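You operate a simulated robot arm through the tools that you are given. There is no shell and no other tool. Be economical: measure what you need, move in short steps, check, and stop when the job is done.

The job below is to be done with a simulated two-armed robot. You get a single attempt, and the scene is never put back.

## Task
Move the grey insert to socket 57 and fit the orange insert in socket 26.
Fine: suction off and red bar to FREE first; bar to HOLD and suction on again after. Where these are worked on the way, their far stop is far enough and under half their travel is too little: red bar.

Only the result counts: the job must be done as asked and must still hold three seconds after the hand-in. Knocking over, shifting, dropping, spilling or breaking anything else fails it.

## Robot
Two 7-joint arms with two-finger grippers on one trunk that stands fixed in place. Base frame: the origin is at the foot of the trunk, x ahead of it, y to its left, z up. Units: m, rad, N and s.
The left shoulder is at [0.111, 0.175, 0.992], the right one opposite. With the tool pointing down near the work surface each hand reaches from about 0.1 to 0.9 m from the base axis, measured 20 degrees to its own side. Payload 2.94 kg a hand.
Tool frame (each hand has its own): the origin (TCP) lies between the finger pads and is the grasp point; the fingertips stand 0.03 m ahead of it; z points along the fingers, y is the line along which they close. Largest opening 0.138 m; the body of the gripper starts 0.109 m behind the TCP.
Orientation is that of the tool frame in the base frame, as a unit quaternion [x, y, z, w]. With the fingers straight down and closing along the base's y, the tool's x points along the base's -x, its y along +y and its z along -z.

## Interface
- The arms move only by the tool arm_command. It takes "left_commands", "right_commands" or both (then of equal length, played together; a hand with none holds still); each is a list that holds one entry, the list of rows, each a list of 6 numbers: the shift along the tool's x, y, z in mm, then the turn, a rotation vector about the tool's x, y, z in rad. In form: [[[dx, dy, dz, ax, ay, az], ...]]. A call has 1 to 12 rows; each row shifts and turns the commanded pose from where the row before left it, along the tool's axes as they then stand. "left_hand" and "right_hand" are, for a hand that has rows, the opening in per cent of the stroke, from 0 (shut) to 100 (fully open), set as the call begins (left out, the last holds). Each row takes 0.2 s and may step no farther than 0.05 m and 0.15 rad from the row before; otherwise, or with a gripper value out of range, the whole call is refused. Where a pose cannot be reached the arm comes as near as it can. A force on the tool above 40 N (or 10 N above the force at the start of the call, whichever is more), or a blocked arm, ends the call early, and 0.2 s more pass. The fingers move at their own pace and stop on an object; they squeeze with about 33 N. The grip force told is the motor's: it shows also when the fingers shut on nothing. Time passes only in rows, and 0.2 s behind the last, so rows that do not move let the fingers close. The reply holds the time, the measured pose of the TCP, the force on the tool along the base axes, the opening and the grip force, in the units named above and with some noise, with the torque about the TCP (base axes, N m) and any sound that the robot's microphone picked up.
- Cameras (640 x 400 px; columns grow to the right, rows downward): "scene" is now at [0.2399, 0.0562, 1.469]; the picture's right is [0.68, -0.73, 0.00], its down [-0.50, -0.47, -0.72] and it looks along [0.53, 0.49, -0.69] (base axes); focal length 294 px, centre (320, 200). "left" rides on the left gripper at [0.071, -0.019, -0.146] in its tool frame; the picture's right is [0.26, 0.97, 0.00], its down [-0.85, 0.23, -0.48] and it looks along [-0.46, 0.12, 0.88] (tool axes); focal length 280 px, centre (320, 200). "right" rides on the right gripper at [0.071, 0.019, -0.146] in its tool frame; the picture's right is [-0.26, 0.96, 0.00], its down [-0.85, -0.23, -0.48] and it looks along [-0.46, -0.12, 0.88] (tool axes); focal length 280 px, centre (320, 200). There is no depth. A picture from a camera that has moved, and an enlarged one, comes with that camera's place and axes in the base frame and with its lens.
- get_image(camera): a new picture of that camera. It takes no simulated time.
- raise_lower(by): slides the trunk up (or, below 0, down) by that many m; the arms and the scene camera ride with it, the base frame stays. It gives what a move gives, with no picture.
- pan_tilt(pan, tilt): turns the head with the scene camera to pan (to the left, within 2.094 rad either way) and tilt (down, from -0.506 to 1.204), counted from straight ahead of the robot. It gives what a move gives.
- zoom(camera, box): a new picture of the part [left, top, right, bottom] of that camera's present view, enlarged. It takes no simulated time.
- sign_off(): hands the job in; it is judged then, once.

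Work in short steps. Places have to be worked out from the pictures, the camera data and where the tool is seen: move nearer, look again, correct. Check each grasp and each placing, and mend what went wrong. You have 120 turns and 74 pictures in all, those below and enlarged ones among them. Open the grippers and draw the arms clear of the work before you hand the job in, unless the task says otherwise; then end with one line.

The tools are called after "Call:" as name(argument=value, ...) on one line, values as JSON. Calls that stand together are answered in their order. arm_command: Moves the arms, as the interface text tells. Its arguments: {"type":"object","properties":{"left_commands":{"type":"array"},"left_hand":{"type":"number"},"right_commands":{"type":"array"},"right_hand":{"type":"number"}},"required":[]} The other tools are called the same way: raise_lower (by) slides the trunk up or down; pan_tilt (pan, tilt) turns the head that bears the scene camera; get_image (camera) takes a picture; zoom (camera, box) takes an enlarged picture of a part of a camera's view; sign_off () hands the job in.

At the start:

```text
time: 0.0
left_position: [0.4552, 0.5409, 1.21]
left_tcp_rot: [0.0, 1.0, 0.001, 0.0]
left_force: [-0.2, 0.1, -0.7]
left_torque: [0.05, 0.02, -0.04]
left_grip_width: 0.1379
left_grip_force: 0.1
right_position: [0.5103, 0.0216, 1.1506]
right_tcp_rot: [0.001, 1.0, -0.001, 0.0]
right_force: [0.3, 0.4, 0.5]
right_torque: [0.01, 0.04, -0.02]
right_grip_width: 0.1382
right_grip_force: 0.1
trunk travel left (down, up): [-0.168, 0.566]
head pan, tilt: [0.752, 0.761]
```

scene: 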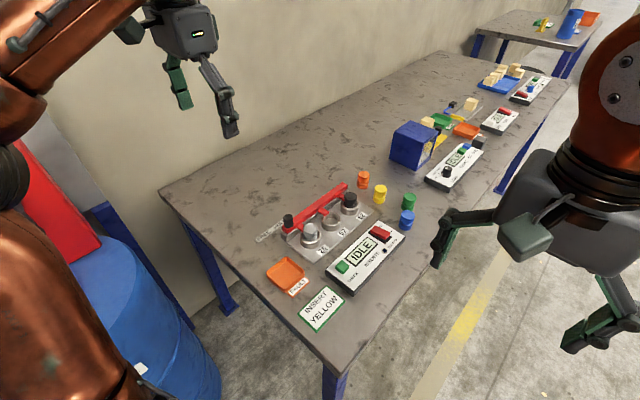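
right: 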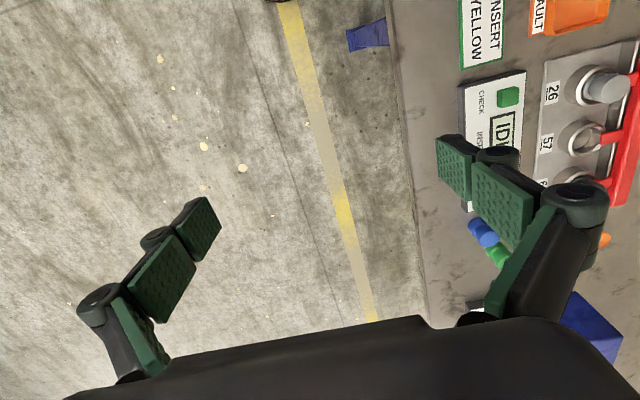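
left: 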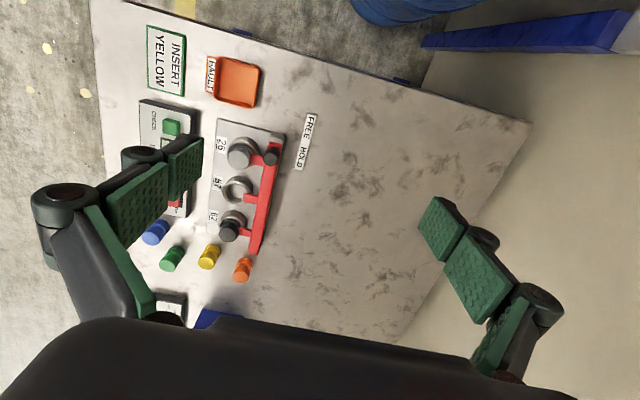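

The bench has a fixture with three sockets, a red bar and a control box showing IDLE. I'll zoom in to read the details.

Call:
zoom(camera="scene", box=[240, 160, 440, 340])

Call:
zoom(camera="left", box=[120, 10, 340, 290])

```text
2.22 times, centred on (340, 250) of scene
camera zoom: at [0.2399, 0.0562, 1.469], right [0.68, -0.73, 0.0], down [-0.5, -0.47, -0.72], along [0.53, 0.49, -0.69], focal length 653 px, centre (276, 89)
```

zoom: 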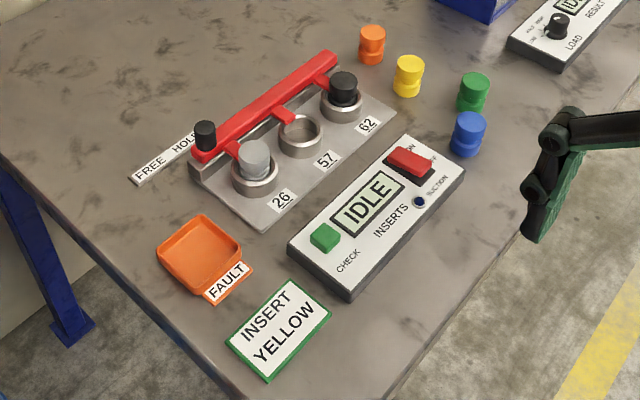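

```text
1.43 times, centred on (230, 150) of left
camera zoom: at [0.3859, 0.5205, 1.3577], right [-0.26, 0.97, 0.0], down [0.85, 0.23, 0.48], along [0.46, 0.12, -0.88], focal length 401 px, centre (449, 271)
```

zoom: 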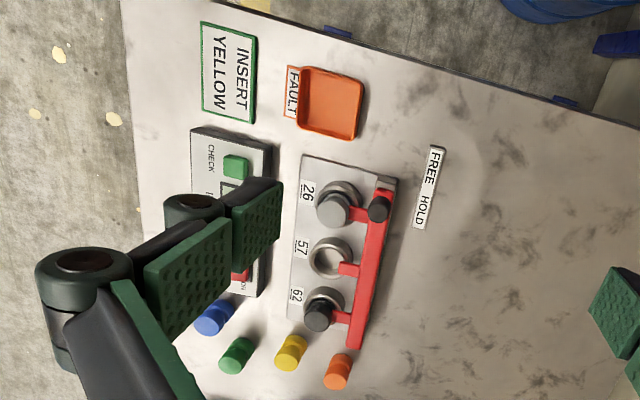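

Triangulating gives the orange insert at about (0.885, 0.459), grey at about (0.595, 0.42), socket 57 at about (0.68, 0.42), the bar knob at about (0.57, 0.477, 0.89) and the switch at about (0.724, 0.283). I'll bring the left hand closer for a better view.

Call:
arm_command(left_commands=[[[-10, -35, 22, 0, 0, 0], [-10, -35, 22, 0, 0, 0], [-10, -35, 22, 0, 0, 0], [-10, -35, 22, 0, 0, 0], [0, 0, 0, 0, 0, 0]]])

Call:
get_image(camera="left")

Call:
zoom(camera="scene", box=[250, 170, 410, 270])

```text
time: 1.2
left_position: [0.4977, 0.4, 1.1222]
left_tcp_rot: [0.001, 1.0, -0.001, -0.001]
left_force: [0.2, -0.9, 0.8]
left_torque: [-0.01, -0.02, -0.03]
left_grip_width: 0.1378
left_grip_force: 0.0
right_position: [0.51, 0.0219, 1.1493]
right_tcp_rot: [0.0, 1.0, 0.0, 0.0]
right_force: [0.2, -1.2, 0.4]
right_torque: [-0.01, -0.02, 0.02]
right_grip_width: 0.1379
right_grip_force: 0.0
trunk travel left (down, up): [-0.168, 0.566]
head pan, tilt: [0.752, 0.761]
```

```text
68 pictures are left
camera left: at [0.4264, 0.3802, 1.2694], right [-0.26, 0.97, 0.0], down [0.85, 0.23, 0.48], along [0.46, 0.12, -0.88], focal length 280 px, centre (320, 200)
```

left: 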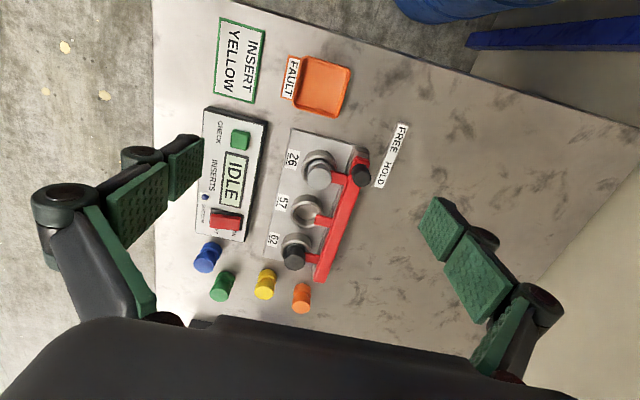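

```text
4.00 times, centred on (330, 220) of scene
camera zoom: at [0.2396, 0.0566, 1.4691], right [0.68, -0.73, 0.0], down [-0.5, -0.47, -0.72], along [0.53, 0.49, -0.69], focal length 1176 px, centre (280, 120)
```

zoom: 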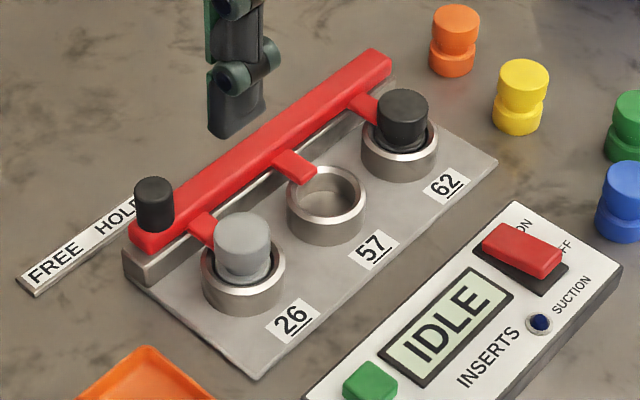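

The bar slides along −x from HOLD to FREE, about 50 mm. I'll move the left camera closer to the switch and fixture.

Call:
arm_command(left_commands=[[[-25, -25, 30, 0, 0, 0], [-25, -25, 30, 0, 0, 0], [-25, -25, 30, 0, 0, 0], [-25, -25, 30, 0, 0, 0], [0, 0, 0, 0, 0, 0]]])

Call:
get_image(camera="left")

```text
time: 2.4
left_position: [0.5982, 0.2981, 1.0043]
left_tcp_rot: [0.0, 1.0, 0.0, 0.001]
left_force: [-0.9, -0.4, -1.4]
left_torque: [-0.02, -0.06, 0.02]
left_grip_width: 0.1379
left_grip_force: 0.0
right_position: [0.5085, 0.0218, 1.1499]
right_tcp_rot: [0.0, 1.0, 0.0, 0.0]
right_force: [-1.0, 0.6, 0.6]
right_torque: [0.0, -0.05, 0.04]
right_grip_width: 0.138
right_grip_force: 0.0
trunk travel left (down, up): [-0.168, 0.566]
head pan, tilt: [0.752, 0.761]
```

```text
66 pictures are left
camera left: at [0.5265, 0.2791, 1.1503], right [-0.26, 0.97, 0.0], down [0.85, 0.23, 0.48], along [0.46, 0.12, -0.88], focal length 280 px, centre (320, 200)
```

left: 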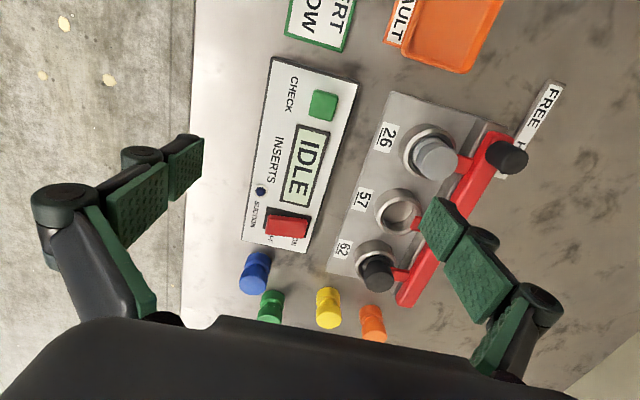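

Call:
zoom(camera="left", box=[240, 170, 320, 260])

Call:
zoom(camera="scene", box=[345, 210, 405, 260])

Call:
zoom(camera="left", box=[340, 80, 540, 320])

```text
4.44 times, centred on (280, 215) of left
camera zoom: at [0.5265, 0.2791, 1.1503], right [-0.26, 0.97, 0.0], down [0.85, 0.23, 0.48], along [0.46, 0.12, -0.88], focal length 1246 px, centre (498, 133)
```

zoom: 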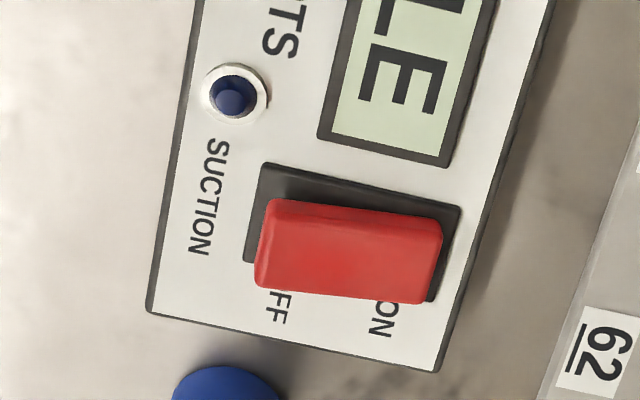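

```text
8.00 times, centred on (375, 235) of scene
camera zoom: at [0.2384, 0.0558, 1.4694], right [0.68, -0.73, 0.0], down [-0.5, -0.47, -0.72], along [0.53, 0.49, -0.69], focal length 2352 px, centre (-120, -80)
```

zoom: 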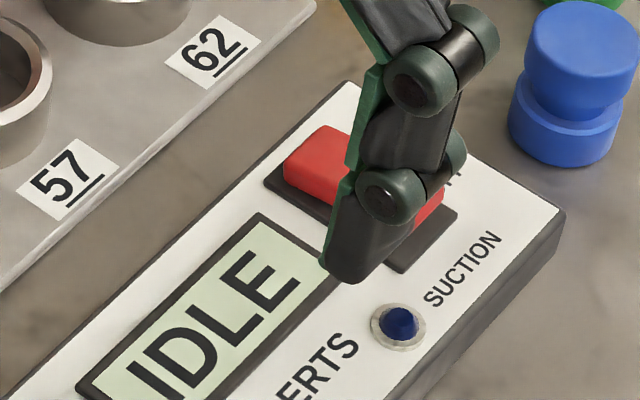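

```text
1.67 times, centred on (440, 200) of left
camera zoom: at [0.5265, 0.2791, 1.1503], right [-0.26, 0.97, 0.0], down [0.85, 0.23, 0.48], along [0.46, 0.12, -0.88], focal length 467 px, centre (120, 200)
```

zoom: 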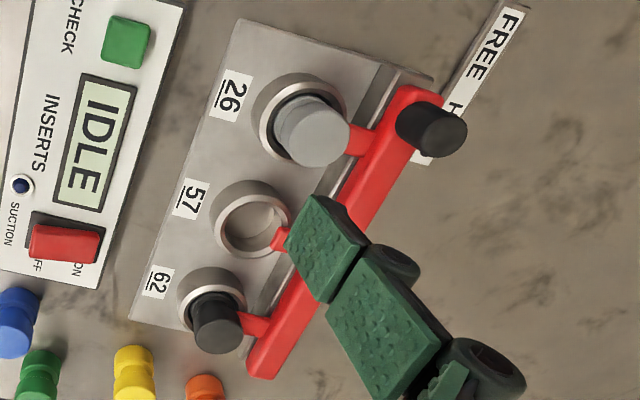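

The switch is a rocker with OFF on the −y end at about (0.724, 0.270) and ON on the +y end. I'll shut the left gripper and move it above the OFF end.

Call:
arm_command(left_commands=[[[-31, -7, 0, 0, 0, 0], [-31, -7, 0, 0, 0, 0], [-31, -7, 0, 0, 0, 0], [-32, -7, 0, 0, 0, 0], [0, 0, 15, 0, 0, 0], [0, 0, 15, 0, 0, 0], [0, 0, 15, 0, 0, 0], [0, 0, 15, 0, 0, 0], [0, 0, 0, 0, 0, 0]]], left_hand=0)

Call:
get_image(camera="left")

Call:
zoom(camera="scene", box=[320, 190, 420, 270])

```text
time: 4.4
left_position: [0.6649, 0.2902, 0.9374]
left_tcp_rot: [0.0, 1.0, -0.001, 0.0]
left_force: [0.6, 0.4, -0.6]
left_torque: [-0.01, 0.01, 0.02]
left_grip_width: 0.0
left_grip_force: 28.8
left hand out of reach, approached as far as the arm can: row 3, 4
right_position: [0.5105, 0.021, 1.15]
right_tcp_rot: [0.001, 1.0, 0.001, -0.001]
right_force: [0.6, -0.7, 0.3]
right_torque: [-0.01, 0.01, 0.03]
right_grip_width: 0.1379
right_grip_force: 0.1
trunk travel left (down, up): [-0.168, 0.566]
head pan, tilt: [0.752, 0.761]
```

```text
62 pictures are left
camera left: at [0.5949, 0.271, 1.0842], right [-0.26, 0.97, 0.0], down [0.85, 0.23, 0.48], along [0.46, 0.12, -0.88], focal length 280 px, centre (320, 200)
```

left: 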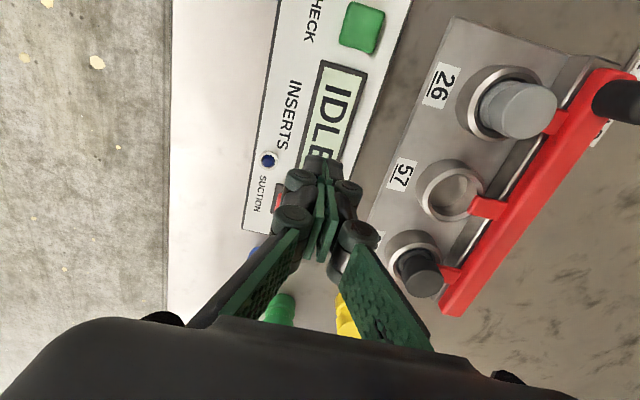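

```text
5.00 times, centred on (370, 230) of scene
camera zoom: at [0.2399, 0.056, 1.469], right [0.68, -0.73, 0.0], down [-0.5, -0.47, -0.72], along [0.53, 0.49, -0.69], focal length 1470 px, centre (70, 50)
```

zoom: 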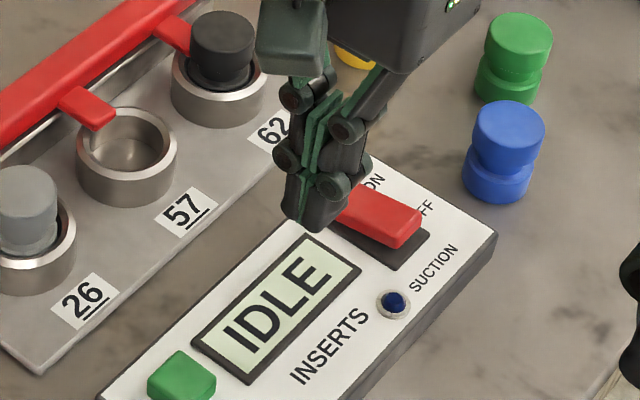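

With the shoulder this low, x is limited to about 0.665. I'll raise the trunk by 0.15 to gain reach.

Call:
raise_lower(by=0.15)

```text
time: 6.2
left_position: [0.6248, 0.2905, 1.1564]
left_tcp_rot: [0.0, 0.998, 0.0, 0.06]
left_force: [-0.4, -0.4, -0.1]
left_torque: [-0.03, 0.02, -0.02]
left_grip_width: 0.0002
left_grip_force: 28.2
right_position: [0.5101, 0.0209, 1.2984]
right_tcp_rot: [0.0, 1.0, 0.0, -0.001]
right_force: [0.1, 0.5, 0.5]
right_torque: [0.0, 0.03, 0.01]
right_grip_width: 0.1379
right_grip_force: 0.0
trunk travel left (down, up): [-0.318, 0.416]
head pan, tilt: [0.752, 0.761]
```

The raise left the tool tilted 0.12 rad about y. I'll straighten it and start back toward the switch.

Call:
arm_command(left_commands=[[[0, 0, 20, 0, 0.12, 0], [-15, 0, 30, 0, 0, 0], [-15, 0, 30, 0, 0, 0], [0, 0, 0, 0, 0, 0]]])

```text
time: 7.2
left_position: [0.6254, 0.3424, 1.1107]
left_tcp_rot: [0.0, 1.0, -0.001, 0.001]
left_force: [0.4, 0.5, 0.4]
left_torque: [0.01, 0.01, -0.02]
left_grip_width: 0.0
left_grip_force: 27.8
left hand out of reach, approached as far as the arm can: row 1
right_position: [0.5095, 0.0222, 1.3002]
right_tcp_rot: [-0.001, 1.0, 0.0, 0.001]
right_force: [-0.6, 0.0, -0.4]
right_torque: [0.01, -0.01, -0.03]
right_grip_width: 0.1377
right_grip_force: 0.0
trunk travel left (down, up): [-0.318, 0.416]
head pan, tilt: [0.752, 0.761]
```

The arm is near its limit up here, so I'll descend first and then extend.

Call:
arm_command(left_commands=[[[0, 0, 40, 0, 0, 0], [0, 0, 40, 0, 0, 0], [0, 0, 40, 0, 0, 0], [0, -25, 20, 0, 0, 0], [0, -25, 0, 0, 0, 0], [0, 0, 0, 0, 0, 0]]])

```text
time: 8.6
left_position: [0.6097, 0.3028, 0.9768]
left_tcp_rot: [0.0, 1.0, -0.002, 0.002]
left_force: [0.5, -0.4, 0.4]
left_torque: [0.0, 0.02, 0.02]
left_grip_width: 0.0
left_grip_force: 28.5
left hand out of reach, approached as far as the arm can: row 4, 5
right_position: [0.5104, 0.0214, 1.2999]
right_tcp_rot: [0.0, 1.0, -0.001, -0.001]
right_force: [0.2, 0.0, 0.8]
right_torque: [0.01, 0.02, -0.01]
right_grip_width: 0.1379
right_grip_force: 0.0
trunk travel left (down, up): [-0.318, 0.416]
head pan, tilt: [0.752, 0.761]
```

Raising made the reach worse, which suggests a joint or posture limit. I'll lower the trunk back and extend at low height instead.

Call:
arm_command(left_commands=[[[30, 20, -40, 0, 0, 0], [30, 20, -40, 0, 0, 0], [30, 20, -40, 0, 0, 0], [0, 0, -40, 0, 0, 0], [0, 0, 0, 0, 0, 0]]])

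Call:
raise_lower(by=-0.15)

Call:
get_image(camera="scene")

```text
refused: row 1 steps farther than a row can; nothing moved
```

```text
time: 9.7
left_position: [0.608, 0.302, 0.8751]
left_tcp_rot: [0.0, 1.0, 0.0, -0.002]
left_force: [-1.8, 2.5, 7.6]
left_torque: [0.03, -0.03, 0.07]
left_grip_width: 0.0
left_grip_force: 28.2
right_position: [0.5145, 0.0208, 1.1942]
right_tcp_rot: [0.001, 1.0, -0.001, -0.005]
right_force: [-0.4, 0.0, 0.9]
right_torque: [-0.03, -0.02, -0.02]
right_grip_width: 0.1379
right_grip_force: 0.0
trunk travel left (down, up): [-0.217, 0.517]
head pan, tilt: [0.752, 0.761]
stopped: the force on the tool passed its limit at 60 N (the readings are from after the stop); the commanded pose is now the measured one
```

```text
60 pictures are left
camera scene: at [0.196, 0.0559, 1.522], right [0.68, -0.73, 0.0], down [-0.5, -0.47, -0.72], along [0.53, 0.49, -0.69], focal length 294 px, centre (320, 200)
```

scene: 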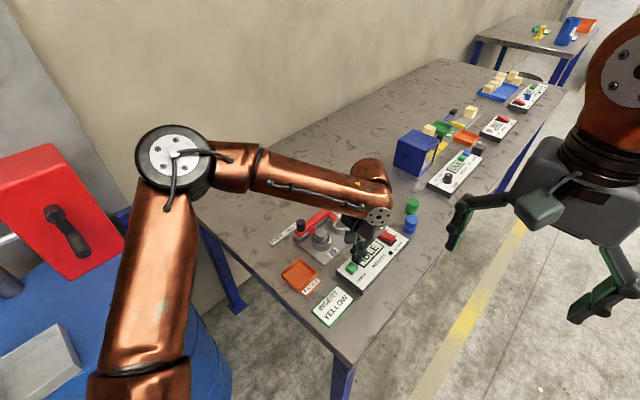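

My mistake: the retract was refused (53.9 mm step) and the trunk then lowered the fingertip onto the panel, which puts the panel top at z≈0.845. The trunk also shifts forward as it goes down. I'll lift the hand clear and then check the panel.

Call:
arm_command(left_commands=[[[0, 0, -30, 0, 0, 0], [15, 0, -40, 0, 0, 0], [15, 10, -40, 0, 0, 0], [15, 10, -40, 0, 0, 0], [0, 0, -40, 0, 0, 0], [0, 0, -30, 0, 0, 0], [0, 0, 0, 0, 0, 0]]])

Call:
zoom(camera="scene", box=[250, 170, 450, 330])

```text
time: 11.3
left_position: [0.566, 0.3213, 1.0934]
left_tcp_rot: [0.0, 1.0, 0.0, -0.002]
left_force: [0.0, 0.1, -0.4]
left_torque: [0.0, 0.0, 0.05]
left_grip_width: 0.0002
left_grip_force: 28.2
right_position: [0.5165, 0.0215, 1.193]
right_tcp_rot: [0.0, 1.0, 0.0, -0.007]
right_force: [0.0, -0.1, -0.6]
right_torque: [0.0, 0.02, 0.02]
right_grip_width: 0.1382
right_grip_force: 0.1
trunk travel left (down, up): [-0.217, 0.517]
head pan, tilt: [0.752, 0.761]
```

```text
2.50 times, centred on (350, 250) of scene
camera zoom: at [0.1976, 0.0562, 1.5222], right [0.68, -0.73, 0.0], down [-0.5, -0.47, -0.72], along [0.53, 0.49, -0.69], focal length 735 px, centre (245, 75)
```

zoom: 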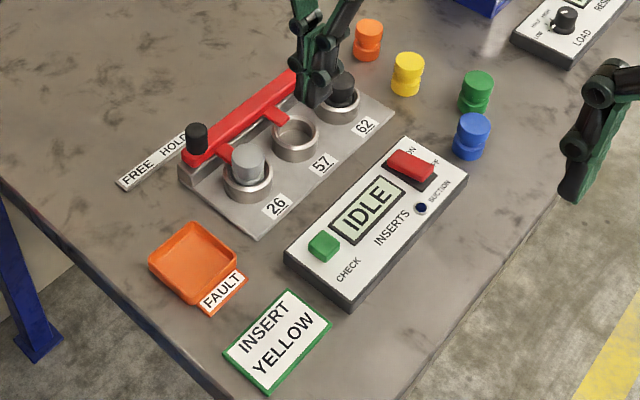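

The panel and fixture are undisturbed. I'll lower the trunk by 0.14, which leans it forward; the hand ends at about z=0.95, clear of everything.

Call:
raise_lower(by=-0.14)

Call:
arm_command(left_commands=[[[-40, -15, 0, 0, 0, 0], [-40, -15, 0, 0, 0, 0], [-40, -11, 0, 0, 0, 0], [-35, -10, 0, 0, 0, 0], [0, 0, 0, 0, 0, 0]]])

```text
time: 13.0
left_position: [0.5641, 0.3218, 0.9557]
left_tcp_rot: [-0.001, 1.0, 0.0, -0.002]
left_force: [-0.9, -0.3, -0.4]
left_torque: [0.0, -0.06, 0.04]
left_grip_width: 0.0
left_grip_force: 28.5
right_position: [0.514, 0.021, 1.0559]
right_tcp_rot: [0.001, 1.0, 0.0, -0.004]
right_force: [-0.5, 0.7, 0.2]
right_torque: [0.02, -0.02, 0.01]
right_grip_width: 0.1381
right_grip_force: 0.1
trunk travel left (down, up): [-0.077, 0.657]
head pan, tilt: [0.752, 0.761]
```

```text
time: 14.2
left_position: [0.7099, 0.2873, 0.9489]
left_tcp_rot: [-0.001, 1.0, 0.001, -0.009]
left_force: [-1.6, 0.3, -0.5]
left_torque: [0.05, -0.11, 0.04]
left_grip_width: 0.0
left_grip_force: 27.8
left hand out of reach, approached as far as the arm can: row 4
right_position: [0.5293, 0.0215, 1.0512]
right_tcp_rot: [0.001, 1.0, -0.001, -0.012]
right_force: [-1.3, 0.0, -1.0]
right_torque: [0.01, -0.15, 0.0]
right_grip_width: 0.1379
right_grip_force: 0.1
trunk travel left (down, up): [-0.077, 0.657]
head pan, tilt: [0.752, 0.761]
```

The reach is better. I'll go lower and then finish the lateral move toward (0.723, 0.270).

Call:
arm_command(left_commands=[[[0, 0, 20, 0, 0, 0], [0, 0, 20, 0, 0, 0], [-8, -9, 0, 0, 0, 0], [-6, -9, 0, 0, 0, 0], [0, 0, 0, 0, 0, 0]]])

Call:
get_image(camera="left")

Call:
zoom(camera="scene", box=[320, 170, 440, 270])

```text
time: 14.7
left_position: [0.6931, 0.3059, 0.9537]
left_tcp_rot: [-0.04, 0.999, -0.023, 0.025]
left_force: [-1.9, 1.4, 0.2]
left_torque: [-0.2, -0.08, -0.03]
left_grip_width: 0.0002
left_grip_force: 29.2
right_position: [0.5052, 0.0135, 1.0457]
right_tcp_rot: [0.007, 1.0, -0.016, -0.009]
right_force: [-0.4, -0.2, -1.8]
right_torque: [-0.02, -0.11, -0.04]
right_grip_width: 0.1381
right_grip_force: 0.1
trunk travel left (down, up): [-0.077, 0.657]
head pan, tilt: [0.752, 0.761]
stopped in row 2 (left hand): the arm was blocked; the commanded pose is now the measured one
```

```text
58 pictures are left
camera left: at [0.6178, 0.2856, 1.0977], right [-0.34, 0.94, -0.06], down [0.8, 0.32, 0.5], along [0.49, 0.12, -0.86], focal length 280 px, centre (320, 200)
```

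left: 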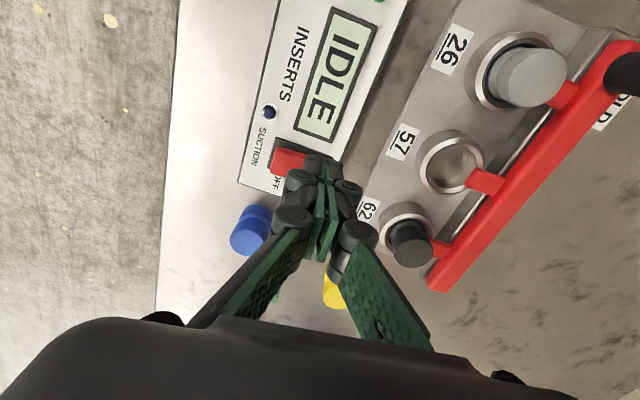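

```text
4.00 times, centred on (380, 220) of scene
camera zoom: at [0.4498, 0.0554, 1.3435], right [0.66, -0.75, -0.06], down [-0.59, -0.46, -0.66], along [0.47, 0.47, -0.75], focal length 1176 px, centre (80, 120)
```

zoom: 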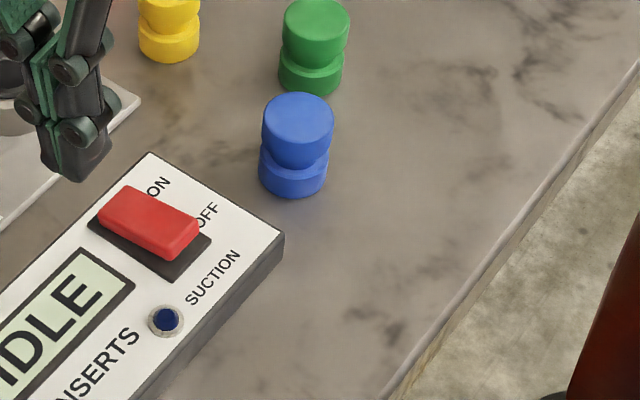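

The torso now leans well forward and something blocked the arm. I'll take a wide view before going on.

Call:
get_image(camera="scene")

Call:
get_image(camera="right")

```text
56 pictures are left
camera scene: at [0.4498, 0.0554, 1.3435], right [0.66, -0.75, -0.06], down [-0.59, -0.46, -0.66], along [0.47, 0.47, -0.75], focal length 294 px, centre (320, 200)
```

scene: 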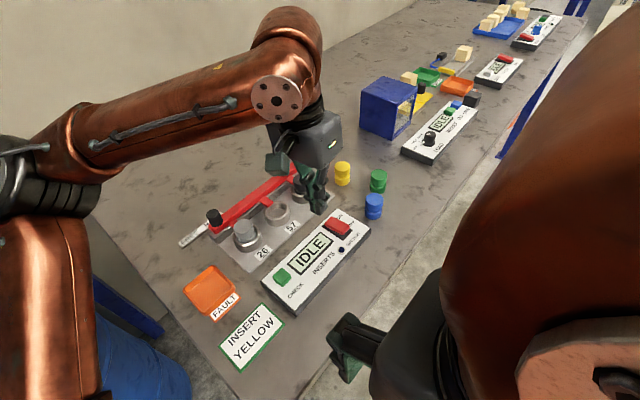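

```text
55 pictures are left
camera right: at [0.4372, 0.0385, 1.1922], right [0.28, 0.96, -0.03], down [0.85, -0.23, 0.47], along [0.44, -0.16, -0.88], focal length 280 px, centre (320, 200)
```

right: 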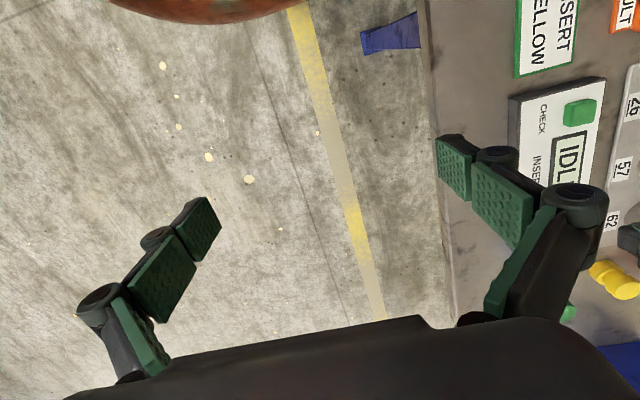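

The torso leans forward as it lowers and the upper arm has probably met the table edge. I'll draw the hand back and straighten it, then return the trunk to its starting height.

Call:
arm_command(left_commands=[[[20, 0, -10, 0, 0, 0], [25, 0, -10, -0.046, 0.05, 0.08], [25, 0, 0, 0, 0, 0], [25, 0, 0, 0, 0, 0], [0, 0, 0, 0, 0, 0]]])

```text
time: 15.0
left_position: [0.6375, 0.3209, 1.002]
left_tcp_rot: [-0.067, 0.995, -0.043, 0.064]
left_force: [1.5, 0.0, -2.9]
left_torque: [-0.05, 0.14, -0.05]
left_grip_width: 0.0
left_grip_force: 28.3
right_position: [0.4575, 0.0014, 1.025]
right_tcp_rot: [0.005, 0.997, -0.074, -0.007]
right_force: [0.8, 2.9, 0.5]
right_torque: [-0.35, 0.05, -0.06]
right_grip_width: 0.138
right_grip_force: 0.0
trunk travel left (down, up): [-0.077, 0.657]
head pan, tilt: [0.752, 0.761]
stopped in row 1 (left hand): the arm was blocked; the commanded pose is now the measured one
```

Still blocked, so the trunk itself looks loaded. I'll raise the trunk back by 0.09.

Call:
raise_lower(by=0.09)

Call:
get_image(camera="scene")

```text
time: 15.3
left_position: [0.5308, 0.3389, 1.0379]
left_tcp_rot: [-0.059, 0.991, -0.044, 0.111]
left_force: [0.9, 0.7, -0.7]
left_torque: [-0.16, 0.05, -0.05]
left_grip_width: 0.0
left_grip_force: 28.2
right_position: [0.3921, 0.0055, 1.0332]
right_tcp_rot: [0.024, 0.993, -0.077, -0.089]
right_force: [0.3, 1.2, 0.2]
right_torque: [-0.17, 0.05, 0.0]
right_grip_width: 0.1382
right_grip_force: 0.2
trunk travel left (down, up): [-0.08, 0.654]
head pan, tilt: [0.752, 0.761]
stopped: the arm was blocked; the commanded pose is now the measured one
```

```text
54 pictures are left
camera scene: at [0.4659, 0.0606, 1.3449], right [0.68, -0.73, -0.07], down [-0.57, -0.47, -0.67], along [0.45, 0.5, -0.74], focal length 294 px, centre (320, 200)
```

scene: 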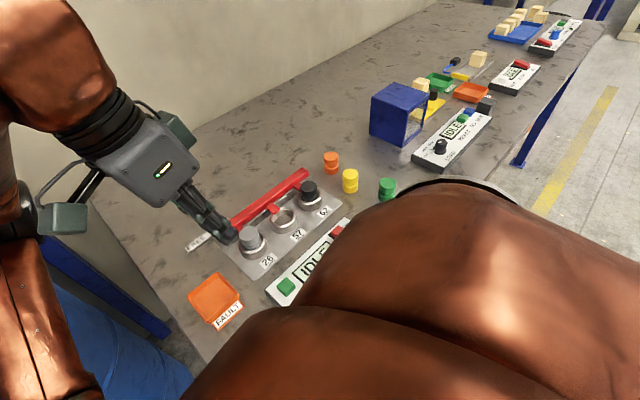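

The arms are still shifting. I'll hold both still for a moment to see where things settle.

Call:
arm_command(left_commands=[[[0, 0, 0, 0, 0, 0], [0, 0, 0, 0, 0, 0]]], right_commands=[[[0, 0, 0, 0, 0, 0], [0, 0, 0, 0, 0, 0]]])

```text
time: 15.7
left_position: [0.4074, 0.3274, 1.0718]
left_tcp_rot: [-0.05, 0.976, -0.077, 0.2]
left_force: [0.4, 0.7, 0.8]
left_torque: [-0.05, 0.02, -0.05]
left_grip_width: 0.0
left_grip_force: 27.7
right_position: [0.3037, -0.0012, 1.0258]
right_tcp_rot: [0.064, 0.985, -0.098, -0.128]
right_force: [2.0, 0.6, 0.4]
right_torque: [-0.08, 0.23, -0.05]
right_grip_width: 0.1378
right_grip_force: 0.1
trunk travel left (down, up): [-0.08, 0.654]
head pan, tilt: [0.752, 0.761]
stopped in row 1 (left hand): the arm was blocked; the commanded pose is now the measured one
```

Call:
raise_lower(by=0.05)

Call:
get_image(camera="scene")

```text
time: 16.1
left_position: [0.3867, 0.332, 1.0922]
left_tcp_rot: [-0.044, 0.981, -0.036, 0.186]
left_force: [1.0, 0.1, 2.7]
left_torque: [-0.01, 0.02, -0.04]
left_grip_width: 0.0
left_grip_force: 28.3
right_position: [0.2694, 0.0033, 1.0521]
right_tcp_rot: [0.049, 0.994, -0.096, -0.031]
right_force: [127.1, -35.7, -17.5]
right_torque: [6.64, 22.66, 1.55]
right_grip_width: 0.1382
right_grip_force: 0.1
trunk travel left (down, up): [-0.093, 0.641]
head pan, tilt: [0.752, 0.761]
stopped: the force on the tool passed its limit at 79 N (the readings are from after the stop); the commanded pose is now the measured one
```

```text
53 pictures are left
camera scene: at [0.3191, 0.0568, 1.3818], right [0.69, -0.73, 0.0], down [-0.51, -0.47, -0.72], along [0.52, 0.5, -0.69], focal length 294 px, centre (320, 200)
```

scene: 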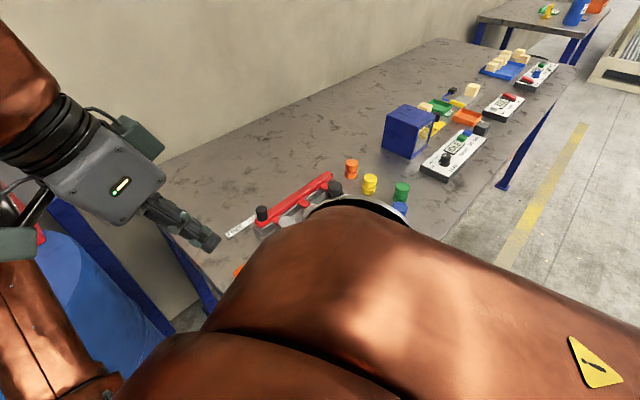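

The right hand is now pushed against the trunk. I'll move it forward and up while holding the left.

Call:
arm_command(right_commands=[[[-30, -10, -10, 0, 0, 0], [-40, -10, -20, 0, 0, 0], [-40, 0, -20, 0, 0, 0], [-40, 0, 0, 0, 0, 0], [0, 0, 0, 0, 0, 0]]])

```text
time: 16.7
left_position: [0.3737, 0.3292, 1.1035]
left_tcp_rot: [-0.041, 0.977, -0.035, 0.205]
left_force: [1.6, 2.2, 1.3]
left_torque: [-0.21, 0.16, -0.06]
left_grip_width: 0.0
left_grip_force: 28.2
right_position: [0.3081, -0.0147, 1.0719]
right_tcp_rot: [0.035, 0.994, -0.106, -0.001]
right_force: [-3.0, -1.9, 1.5]
right_torque: [0.13, -0.32, 0.05]
right_grip_width: 0.1381
right_grip_force: 0.1
trunk travel left (down, up): [-0.093, 0.641]
head pan, tilt: [0.752, 0.761]
stopped in row 2 (left hand): the arm was blocked; the commanded pose is now the measured one
```

Call:
arm_command(left_commands=[[[-10, 10, -20, 0, 0, 0], [-10, 10, -20, 0, 0, 0], [0, 0, -20, 0, 0, 0], [0, 0, 0, 0, 0, 0]]], right_commands=[[[-30, -20, -10, 0, 0, 0], [-30, -20, -10, 0, 0, 0], [-30, -20, -10, 0, 0, 0], [0, 0, 0, 0, 0, 0]]])

```text
time: 17.7
left_position: [0.377, 0.3559, 1.1562]
left_tcp_rot: [-0.041, 0.98, -0.036, 0.191]
left_force: [-0.7, 0.1, 0.1]
left_torque: [-0.09, 0.02, 0.0]
left_grip_width: 0.0002
left_grip_force: 27.8
right_position: [0.4009, -0.0729, 1.1139]
right_tcp_rot: [0.037, 0.994, -0.103, -0.009]
right_force: [0.3, 1.4, 1.5]
right_torque: [-0.06, 0.03, 0.01]
right_grip_width: 0.1379
right_grip_force: 0.0
trunk travel left (down, up): [-0.093, 0.641]
head pan, tilt: [0.752, 0.761]
```

Both arms are controlled again. I'll raise the trunk to its starting height.

Call:
raise_lower(by=0.075)

Call:
get_image(camera="scene")

```text
time: 18.8
left_position: [0.3781, 0.3556, 1.2325]
left_tcp_rot: [-0.041, 0.98, -0.035, 0.191]
left_force: [0.2, 0.6, -0.9]
left_torque: [-0.03, 0.02, -0.01]
left_grip_width: 0.0001
left_grip_force: 28.8
right_position: [0.4033, -0.073, 1.1858]
right_tcp_rot: [0.038, 0.994, -0.104, -0.01]
right_force: [0.1, 0.5, -0.8]
right_torque: [0.03, 0.06, 0.01]
right_grip_width: 0.1379
right_grip_force: 0.0
trunk travel left (down, up): [-0.168, 0.566]
head pan, tilt: [0.752, 0.761]
```

```text
52 pictures are left
camera scene: at [0.2414, 0.0562, 1.4682], right [0.68, -0.73, 0.0], down [-0.5, -0.47, -0.72], along [0.53, 0.49, -0.69], focal length 294 px, centre (320, 200)
```

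scene: 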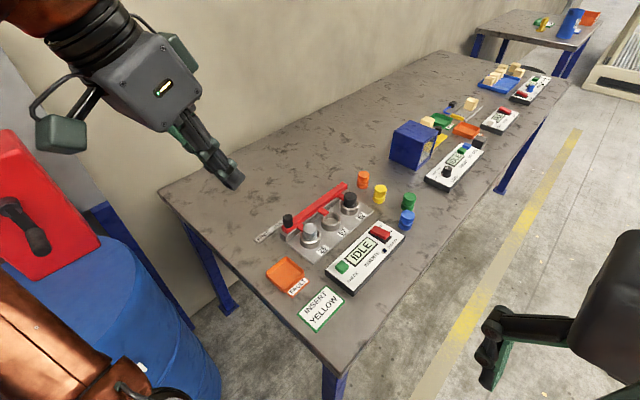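

Everything is intact and the trunk is back at its starting height. I'll straighten the left tool and approach the switch low along y≈0.28.

Call:
arm_command(left_commands=[[[0, 0, 0, -0.023, 0.128, 0.027], [0, 0, 0, -0.023, 0.128, 0.027], [0, 0, 0, -0.023, 0.128, 0.027], [-25, -15, 40, 0, 0, 0], [-25, -15, 40, 0, 0, 0], [-25, -15, 40, 0, 0, 0], [-20, -15, 40, 0, 0, 0], [-20, -10, 40, 0, 0, 0], [-10, 0, 40, 0, 0, 0], [0, 0, 40, 0, 0, 0], [0, 0, 0, 0, 0, 0]]])

```text
time: 21.2
left_position: [0.5042, 0.2817, 0.9441]
left_tcp_rot: [0.0, 1.0, -0.001, 0.002]
left_force: [0.6, -0.4, 0.4]
left_torque: [-0.01, 0.02, 0.04]
left_grip_width: 0.0002
left_grip_force: 28.4
left hand out of reach, approached as far as the arm can: row 3
right_position: [0.401, -0.0726, 1.1885]
right_tcp_rot: [0.038, 0.994, -0.103, -0.009]
right_force: [0.6, -0.3, 0.0]
right_torque: [-0.02, 0.0, 0.02]
right_grip_width: 0.1381
right_grip_force: 0.1
trunk travel left (down, up): [-0.168, 0.566]
head pan, tilt: [0.752, 0.761]
```

Now forward at z≈0.935 toward x=0.723.

Call:
arm_command(left_commands=[[[-40, 0, 5, 0, 0, 0], [-40, 0, 5, 0, 0, 0], [-40, -3, 5, 0, 0, 0], [-40, -4, 5, 0, 0, 0], [-30, -4, 0, 0, 0, 0], [-29, 0, 0, 0, 0, 0], [0, 0, 0, 0, 0, 0]]])

Call:
zoom(camera="scene", box=[320, 190, 420, 270])

```text
time: 22.8
left_position: [0.6707, 0.2858, 0.9302]
left_tcp_rot: [0.0, 1.0, -0.001, 0.001]
left_force: [-0.6, 0.5, 0.4]
left_torque: [-0.02, -0.02, 0.03]
left_grip_width: 0.0001
left_grip_force: 28.5
left hand out of reach, approached as far as the arm can: row 5, 6
right_position: [0.4019, -0.0731, 1.1867]
right_tcp_rot: [0.037, 0.994, -0.103, -0.009]
right_force: [0.4, -0.1, -0.1]
right_torque: [0.05, -0.01, 0.0]
right_grip_width: 0.1382
right_grip_force: 0.0
trunk travel left (down, up): [-0.168, 0.566]
head pan, tilt: [0.752, 0.761]
```

```text
5.00 times, centred on (370, 230) of scene
camera zoom: at [0.24, 0.0562, 1.4687], right [0.68, -0.73, 0.0], down [-0.5, -0.47, -0.72], along [0.53, 0.49, -0.69], focal length 1470 px, centre (70, 50)
```

zoom: 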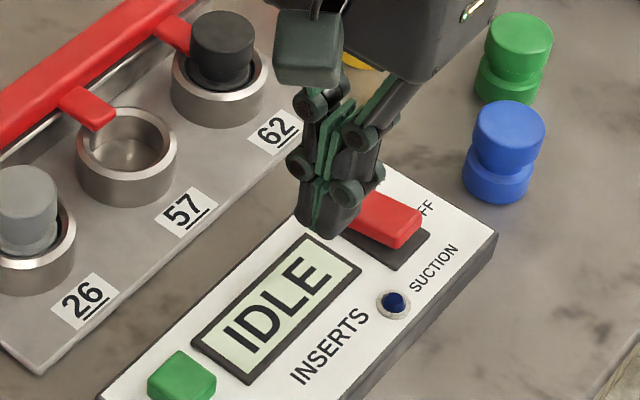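

Reach with a vertical tool ends at x≈0.67. Tilting the fingers outward by 0.3 rad about y should gain the rest.

Call:
arm_command(left_commands=[[[0, 0, 0, 0, -0.15, 0], [0, 0, 0, 0, -0.15, 0], [-20, -8, 0, 0, 0, 0], [-20, -8, 0, 0, 0, 0], [0, 0, 0, 0, 0, 0]]])

```text
time: 24.0
left_position: [0.7082, 0.2703, 0.9419]
left_tcp_rot: [-0.001, 0.989, 0.0, 0.15]
left_force: [0.2, 0.8, 0.7]
left_torque: [0.03, -0.02, 0.02]
left_grip_width: 0.0
left_grip_force: 28.6
right_position: [0.4019, -0.0738, 1.1868]
right_tcp_rot: [0.037, 0.994, -0.103, -0.008]
right_force: [-0.7, 0.7, 0.0]
right_torque: [-0.03, 0.03, 0.0]
right_grip_width: 0.1383
right_grip_force: 0.0
trunk travel left (down, up): [-0.168, 0.566]
head pan, tilt: [0.752, 0.761]
```

That worked. Now straight down 30 mm in base axes (tool x 8.9, z 28.6), then a look.

Call:
arm_command(left_commands=[[[4.4, 0, 14.3, 0, 0, 0], [4.4, 0, 14.3, 0, 0, 0], [0, 0, 0, 0, 0, 0]]])

Call:
zoom(camera="scene", box=[340, 200, 420, 264])

Call:
zoom(camera="left", box=[220, 60, 380, 220])

```text
time: 24.8
left_position: [0.7098, 0.2701, 0.9123]
left_tcp_rot: [-0.001, 0.989, -0.001, 0.15]
left_force: [0.2, 0.1, -0.4]
left_torque: [0.0, -0.01, -0.01]
left_grip_width: 0.0
left_grip_force: 27.8
right_position: [0.4019, -0.0735, 1.1887]
right_tcp_rot: [0.039, 0.994, -0.103, -0.009]
right_force: [1.0, -0.9, -1.0]
right_torque: [-0.01, -0.01, 0.03]
right_grip_width: 0.1379
right_grip_force: 0.0
trunk travel left (down, up): [-0.168, 0.566]
head pan, tilt: [0.752, 0.761]
```

```text
6.25 times, centred on (380, 232) of scene
camera zoom: at [0.24, 0.0559, 1.4687], right [0.68, -0.73, 0.0], down [-0.5, -0.47, -0.72], along [0.53, 0.49, -0.69], focal length 1837 px, centre (-55, 0)
```

zoom: 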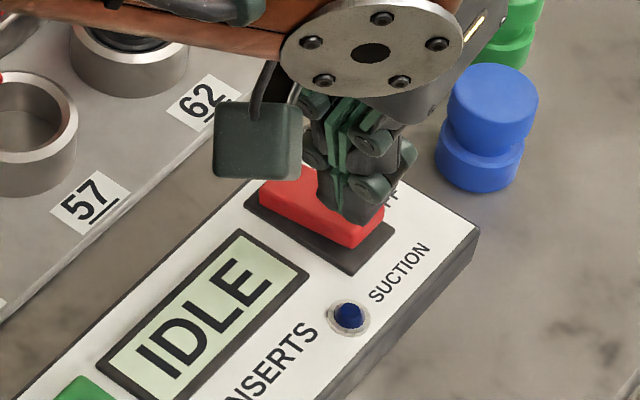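

```text
2.50 times, centred on (300, 140) of left
camera zoom: at [0.599, 0.2505, 1.0312], right [-0.25, 0.96, -0.08], down [0.67, 0.23, 0.71], along [0.7, 0.12, -0.7], focal length 701 px, centre (370, 350)
```

zoom: 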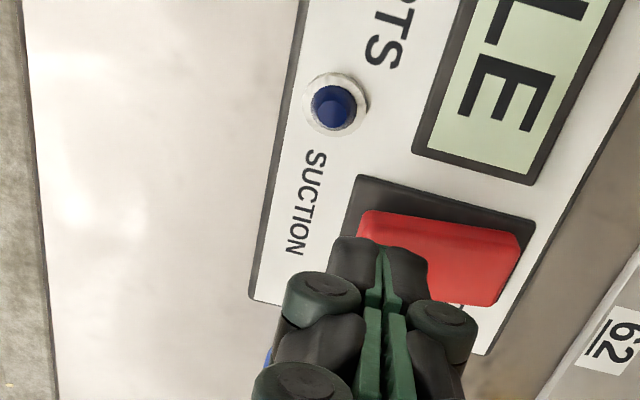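

The tip is above the OFF end. I'll press down in small steps.

Call:
arm_command(left_commands=[[[1.5, 0, 5, 0, 0, 0], [1.5, 0, 5, 0, 0, 0], [1.5, 0, 5, 0, 0, 0], [1.2, 0, 4, 0, 0, 0], [1.2, 0, 4, 0, 0, 0]]])

Call:
zoom(camera="left", box=[220, 60, 380, 220])

```text
time: 26.0
left_position: [0.7083, 0.2695, 0.8896]
left_tcp_rot: [-0.001, 0.989, -0.001, 0.15]
left_force: [-0.3, 0.4, 0.0]
left_torque: [0.02, -0.03, -0.01]
left_grip_width: 0.0
left_grip_force: 28.2
right_position: [0.4023, -0.0734, 1.1883]
right_tcp_rot: [0.038, 0.994, -0.103, -0.009]
right_force: [0.0, -0.4, -0.3]
right_torque: [0.03, -0.01, 0.03]
right_grip_width: 0.1379
right_grip_force: 0.1
trunk travel left (down, up): [-0.168, 0.566]
head pan, tilt: [0.752, 0.761]
```

```text
2.50 times, centred on (300, 140) of left
camera zoom: at [0.5979, 0.2502, 1.0086], right [-0.25, 0.96, -0.08], down [0.67, 0.23, 0.71], along [0.7, 0.12, -0.7], focal length 701 px, centre (370, 350)
```

zoom: 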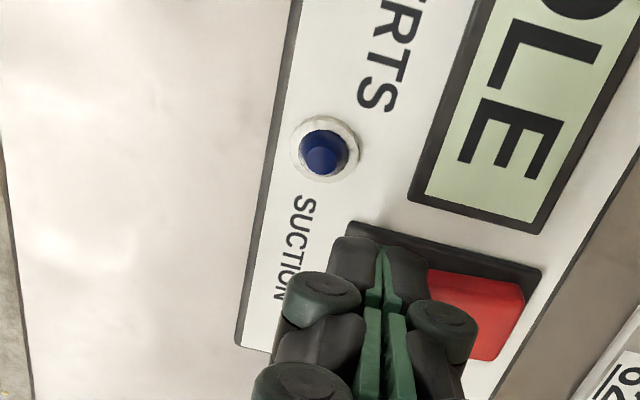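

No contact yet. I'll keep pressing.

Call:
arm_command(left_commands=[[[1, 0, 3, 0, 0, 0], [1, 0, 3, 0, 0, 0], [1, 0, 3, 0, 0, 0]]])

Call:
zoom(camera="scene", box=[340, 200, 420, 264])

```text
time: 26.8
left_position: [0.7075, 0.2698, 0.8844]
left_tcp_rot: [-0.001, 0.988, 0.0, 0.154]
left_force: [-3.1, 2.7, 19.6]
left_torque: [0.23, -0.05, 0.08]
left_grip_width: 0.0
left_grip_force: 28.9
right_position: [0.3995, -0.0725, 1.1885]
right_tcp_rot: [0.038, 0.994, -0.104, -0.008]
right_force: [0.3, -0.8, -0.6]
right_torque: [0.01, -0.02, -0.04]
right_grip_width: 0.1379
right_grip_force: 0.1
trunk travel left (down, up): [-0.168, 0.566]
head pan, tilt: [0.752, 0.761]
```

```text
6.25 times, centred on (380, 232) of scene
camera zoom: at [0.2374, 0.0555, 1.4695], right [0.68, -0.73, 0.0], down [-0.5, -0.47, -0.72], along [0.53, 0.5, -0.69], focal length 1837 px, centre (-55, 0)
```

zoom: 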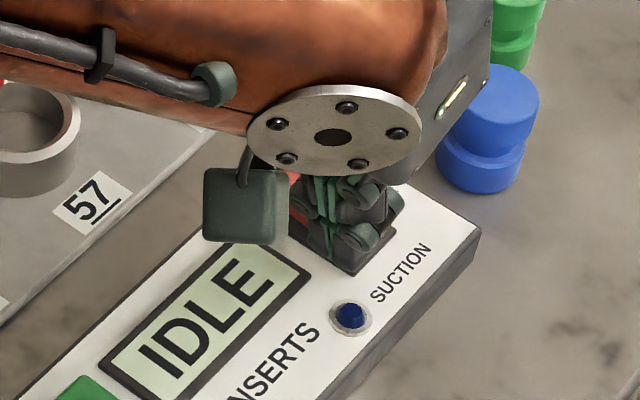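

There's contact at about 20 N but no sound. I'll lift and look at the rocker.

Call:
arm_command(left_commands=[[[-6, 0, -20, 0, 0, 0], [-9, 0, -28, 0, 0, 0], [30, 0, -10, 0, 0, 0], [0, 0, 0, 0, 0, 0]]])

Call:
zoom(camera="left", box=[220, 60, 380, 220])

Call:
zoom(camera="scene", box=[340, 200, 420, 264])

```text
time: 27.8
left_position: [0.6771, 0.2692, 0.9284]
left_tcp_rot: [0.0, 0.989, -0.002, 0.15]
left_force: [0.5, 0.0, -0.1]
left_torque: [0.02, 0.01, 0.01]
left_grip_width: 0.0
left_grip_force: 28.5
right_position: [0.4022, -0.0735, 1.1872]
right_tcp_rot: [0.038, 0.994, -0.104, -0.01]
right_force: [-0.1, 0.2, -0.2]
right_torque: [0.03, 0.02, 0.04]
right_grip_width: 0.1381
right_grip_force: 0.0
trunk travel left (down, up): [-0.168, 0.566]
head pan, tilt: [0.752, 0.761]
```

```text
2.50 times, centred on (300, 140) of left
camera zoom: at [0.567, 0.2504, 1.0489], right [-0.25, 0.96, -0.08], down [0.67, 0.23, 0.71], along [0.7, 0.12, -0.7], focal length 701 px, centre (370, 350)
```

zoom: 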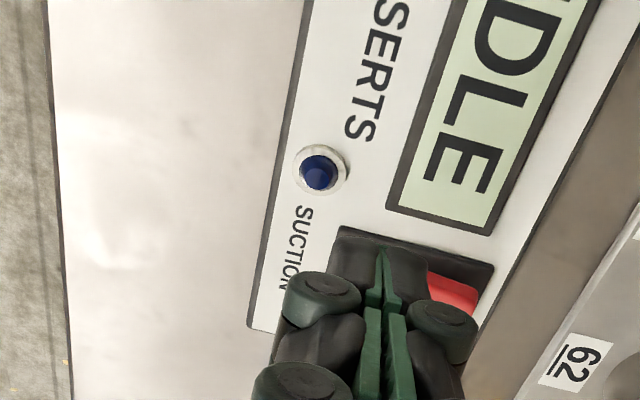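

```text
6.25 times, centred on (380, 232) of scene
camera zoom: at [0.2409, 0.0556, 1.4684], right [0.68, -0.73, 0.0], down [-0.5, -0.47, -0.72], along [0.53, 0.49, -0.69], focal length 1837 px, centre (-55, 0)
```

zoom: 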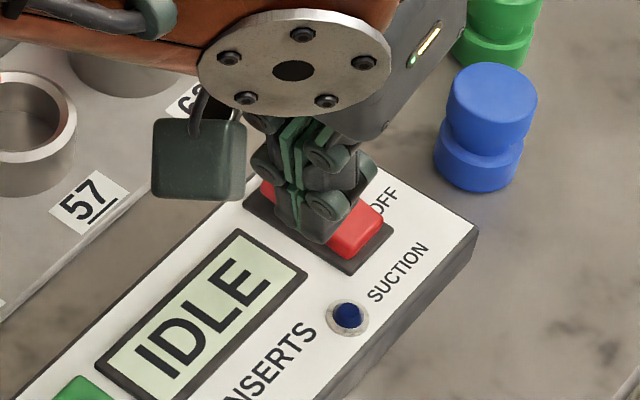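

"OFF" is now fully visible, which suggests the rocker tipped. I'll back off for a clear view.

Call:
arm_command(left_commands=[[[0, 0, -25, 0, 0.15, 0], [0, 0, -10, 0, 0.15, 0], [45, 0, 0, 0, 0, 0], [45, 0, 0, 0, 0, 0], [0, 0, 0, 0, 0, 0]]])

Call:
zoom(camera="scene", box=[340, 200, 420, 264])

Call:
get_image(camera="left")

```text
time: 29.0
left_position: [0.5806, 0.2684, 0.9577]
left_tcp_rot: [-0.001, 1.0, -0.001, 0.024]
left_force: [1.1, 0.3, -0.5]
left_torque: [0.03, 0.06, 0.03]
left_grip_width: 0.0002
left_grip_force: 28.7
left hand out of reach, approached as far as the arm can: row 2
right_position: [0.4056, -0.0734, 1.186]
right_tcp_rot: [0.038, 0.994, -0.103, -0.011]
right_force: [0.1, -0.3, 0.4]
right_torque: [-0.01, 0.05, 0.0]
right_grip_width: 0.1378
right_grip_force: 0.0
trunk travel left (down, up): [-0.168, 0.566]
head pan, tilt: [0.752, 0.761]
```

```text
6.25 times, centred on (380, 232) of scene
camera zoom: at [0.244, 0.056, 1.4679], right [0.68, -0.73, 0.0], down [-0.51, -0.47, -0.72], along [0.53, 0.49, -0.69], focal length 1837 px, centre (-55, 0)
```

zoom: 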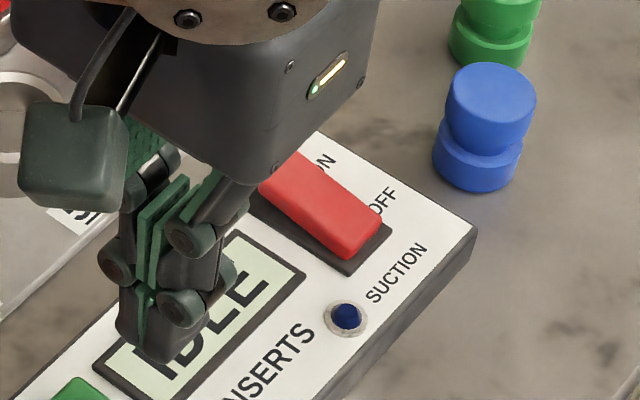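

```text
43 pictures are left
camera left: at [0.5026, 0.2488, 1.1015], right [-0.26, 0.96, -0.01], down [0.82, 0.23, 0.52], along [0.5, 0.12, -0.86], focal length 280 px, centre (320, 200)
```

left: 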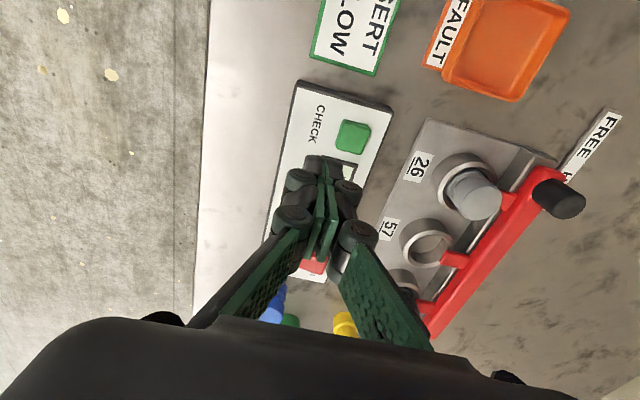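

The rocker has flipped to OFF. Next is the bar knob near (0.567, 0.48): I'll lift, half-open the gripper and hover above it.

Call:
arm_command(left_commands=[[[0, 0, -30, 0, 0.05, 0], [0, 35, -20, 0, 0, 0], [0, 40, 0, 0, 0, 0], [5, 45, 0, 0, 0, 0], [5, 45, 0, 0, 0, 0], [0, 45, 0, 0, 0, 0], [0, 0, 0, 0, 0, 0]]], left_hand=45)

Call:
get_image(camera="left")

Call:
zoom(camera="scene", box=[250, 160, 410, 270])

```text
time: 30.6
left_position: [0.5672, 0.481, 1.0094]
left_tcp_rot: [0.0, 1.0, 0.0, 0.001]
left_force: [-0.5, 0.2, 0.2]
left_torque: [0.05, -0.02, 0.0]
left_grip_width: 0.062
left_grip_force: 0.1
right_position: [0.4018, -0.0738, 1.1881]
right_tcp_rot: [0.038, 0.994, -0.104, -0.009]
right_force: [-0.6, 0.5, 0.8]
right_torque: [0.02, 0.0, 0.0]
right_grip_width: 0.1376
right_grip_force: 0.0
trunk travel left (down, up): [-0.168, 0.566]
head pan, tilt: [0.752, 0.761]
```

```text
42 pictures are left
camera left: at [0.4957, 0.4607, 1.1565], right [-0.26, 0.96, 0.0], down [0.85, 0.23, 0.48], along [0.46, 0.12, -0.88], focal length 280 px, centre (320, 200)
```

left: 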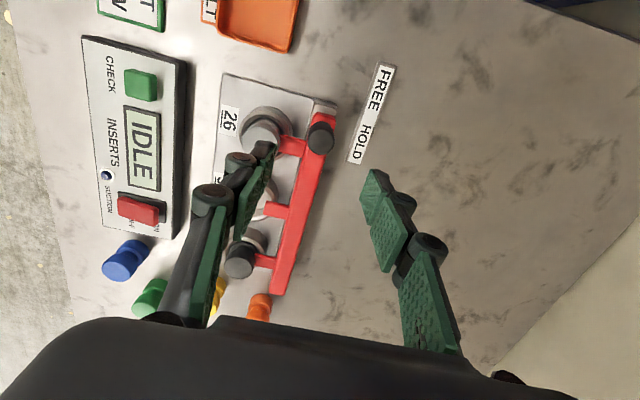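

```text
3.64 times, centred on (330, 215) of scene
camera zoom: at [0.24, 0.0553, 1.4687], right [0.68, -0.73, 0.0], down [-0.5, -0.47, -0.72], along [0.53, 0.49, -0.69], focal length 1069 px, centre (284, 146)
```

zoom: 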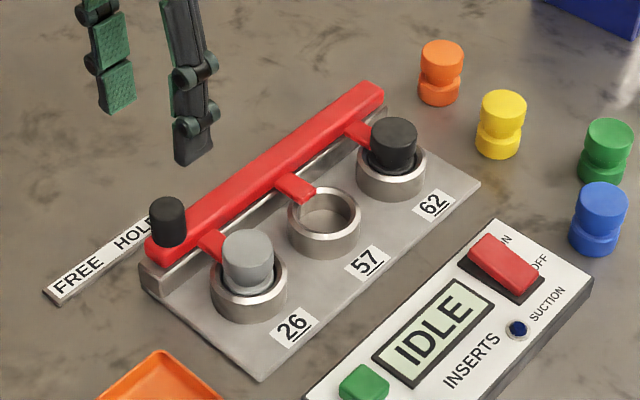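

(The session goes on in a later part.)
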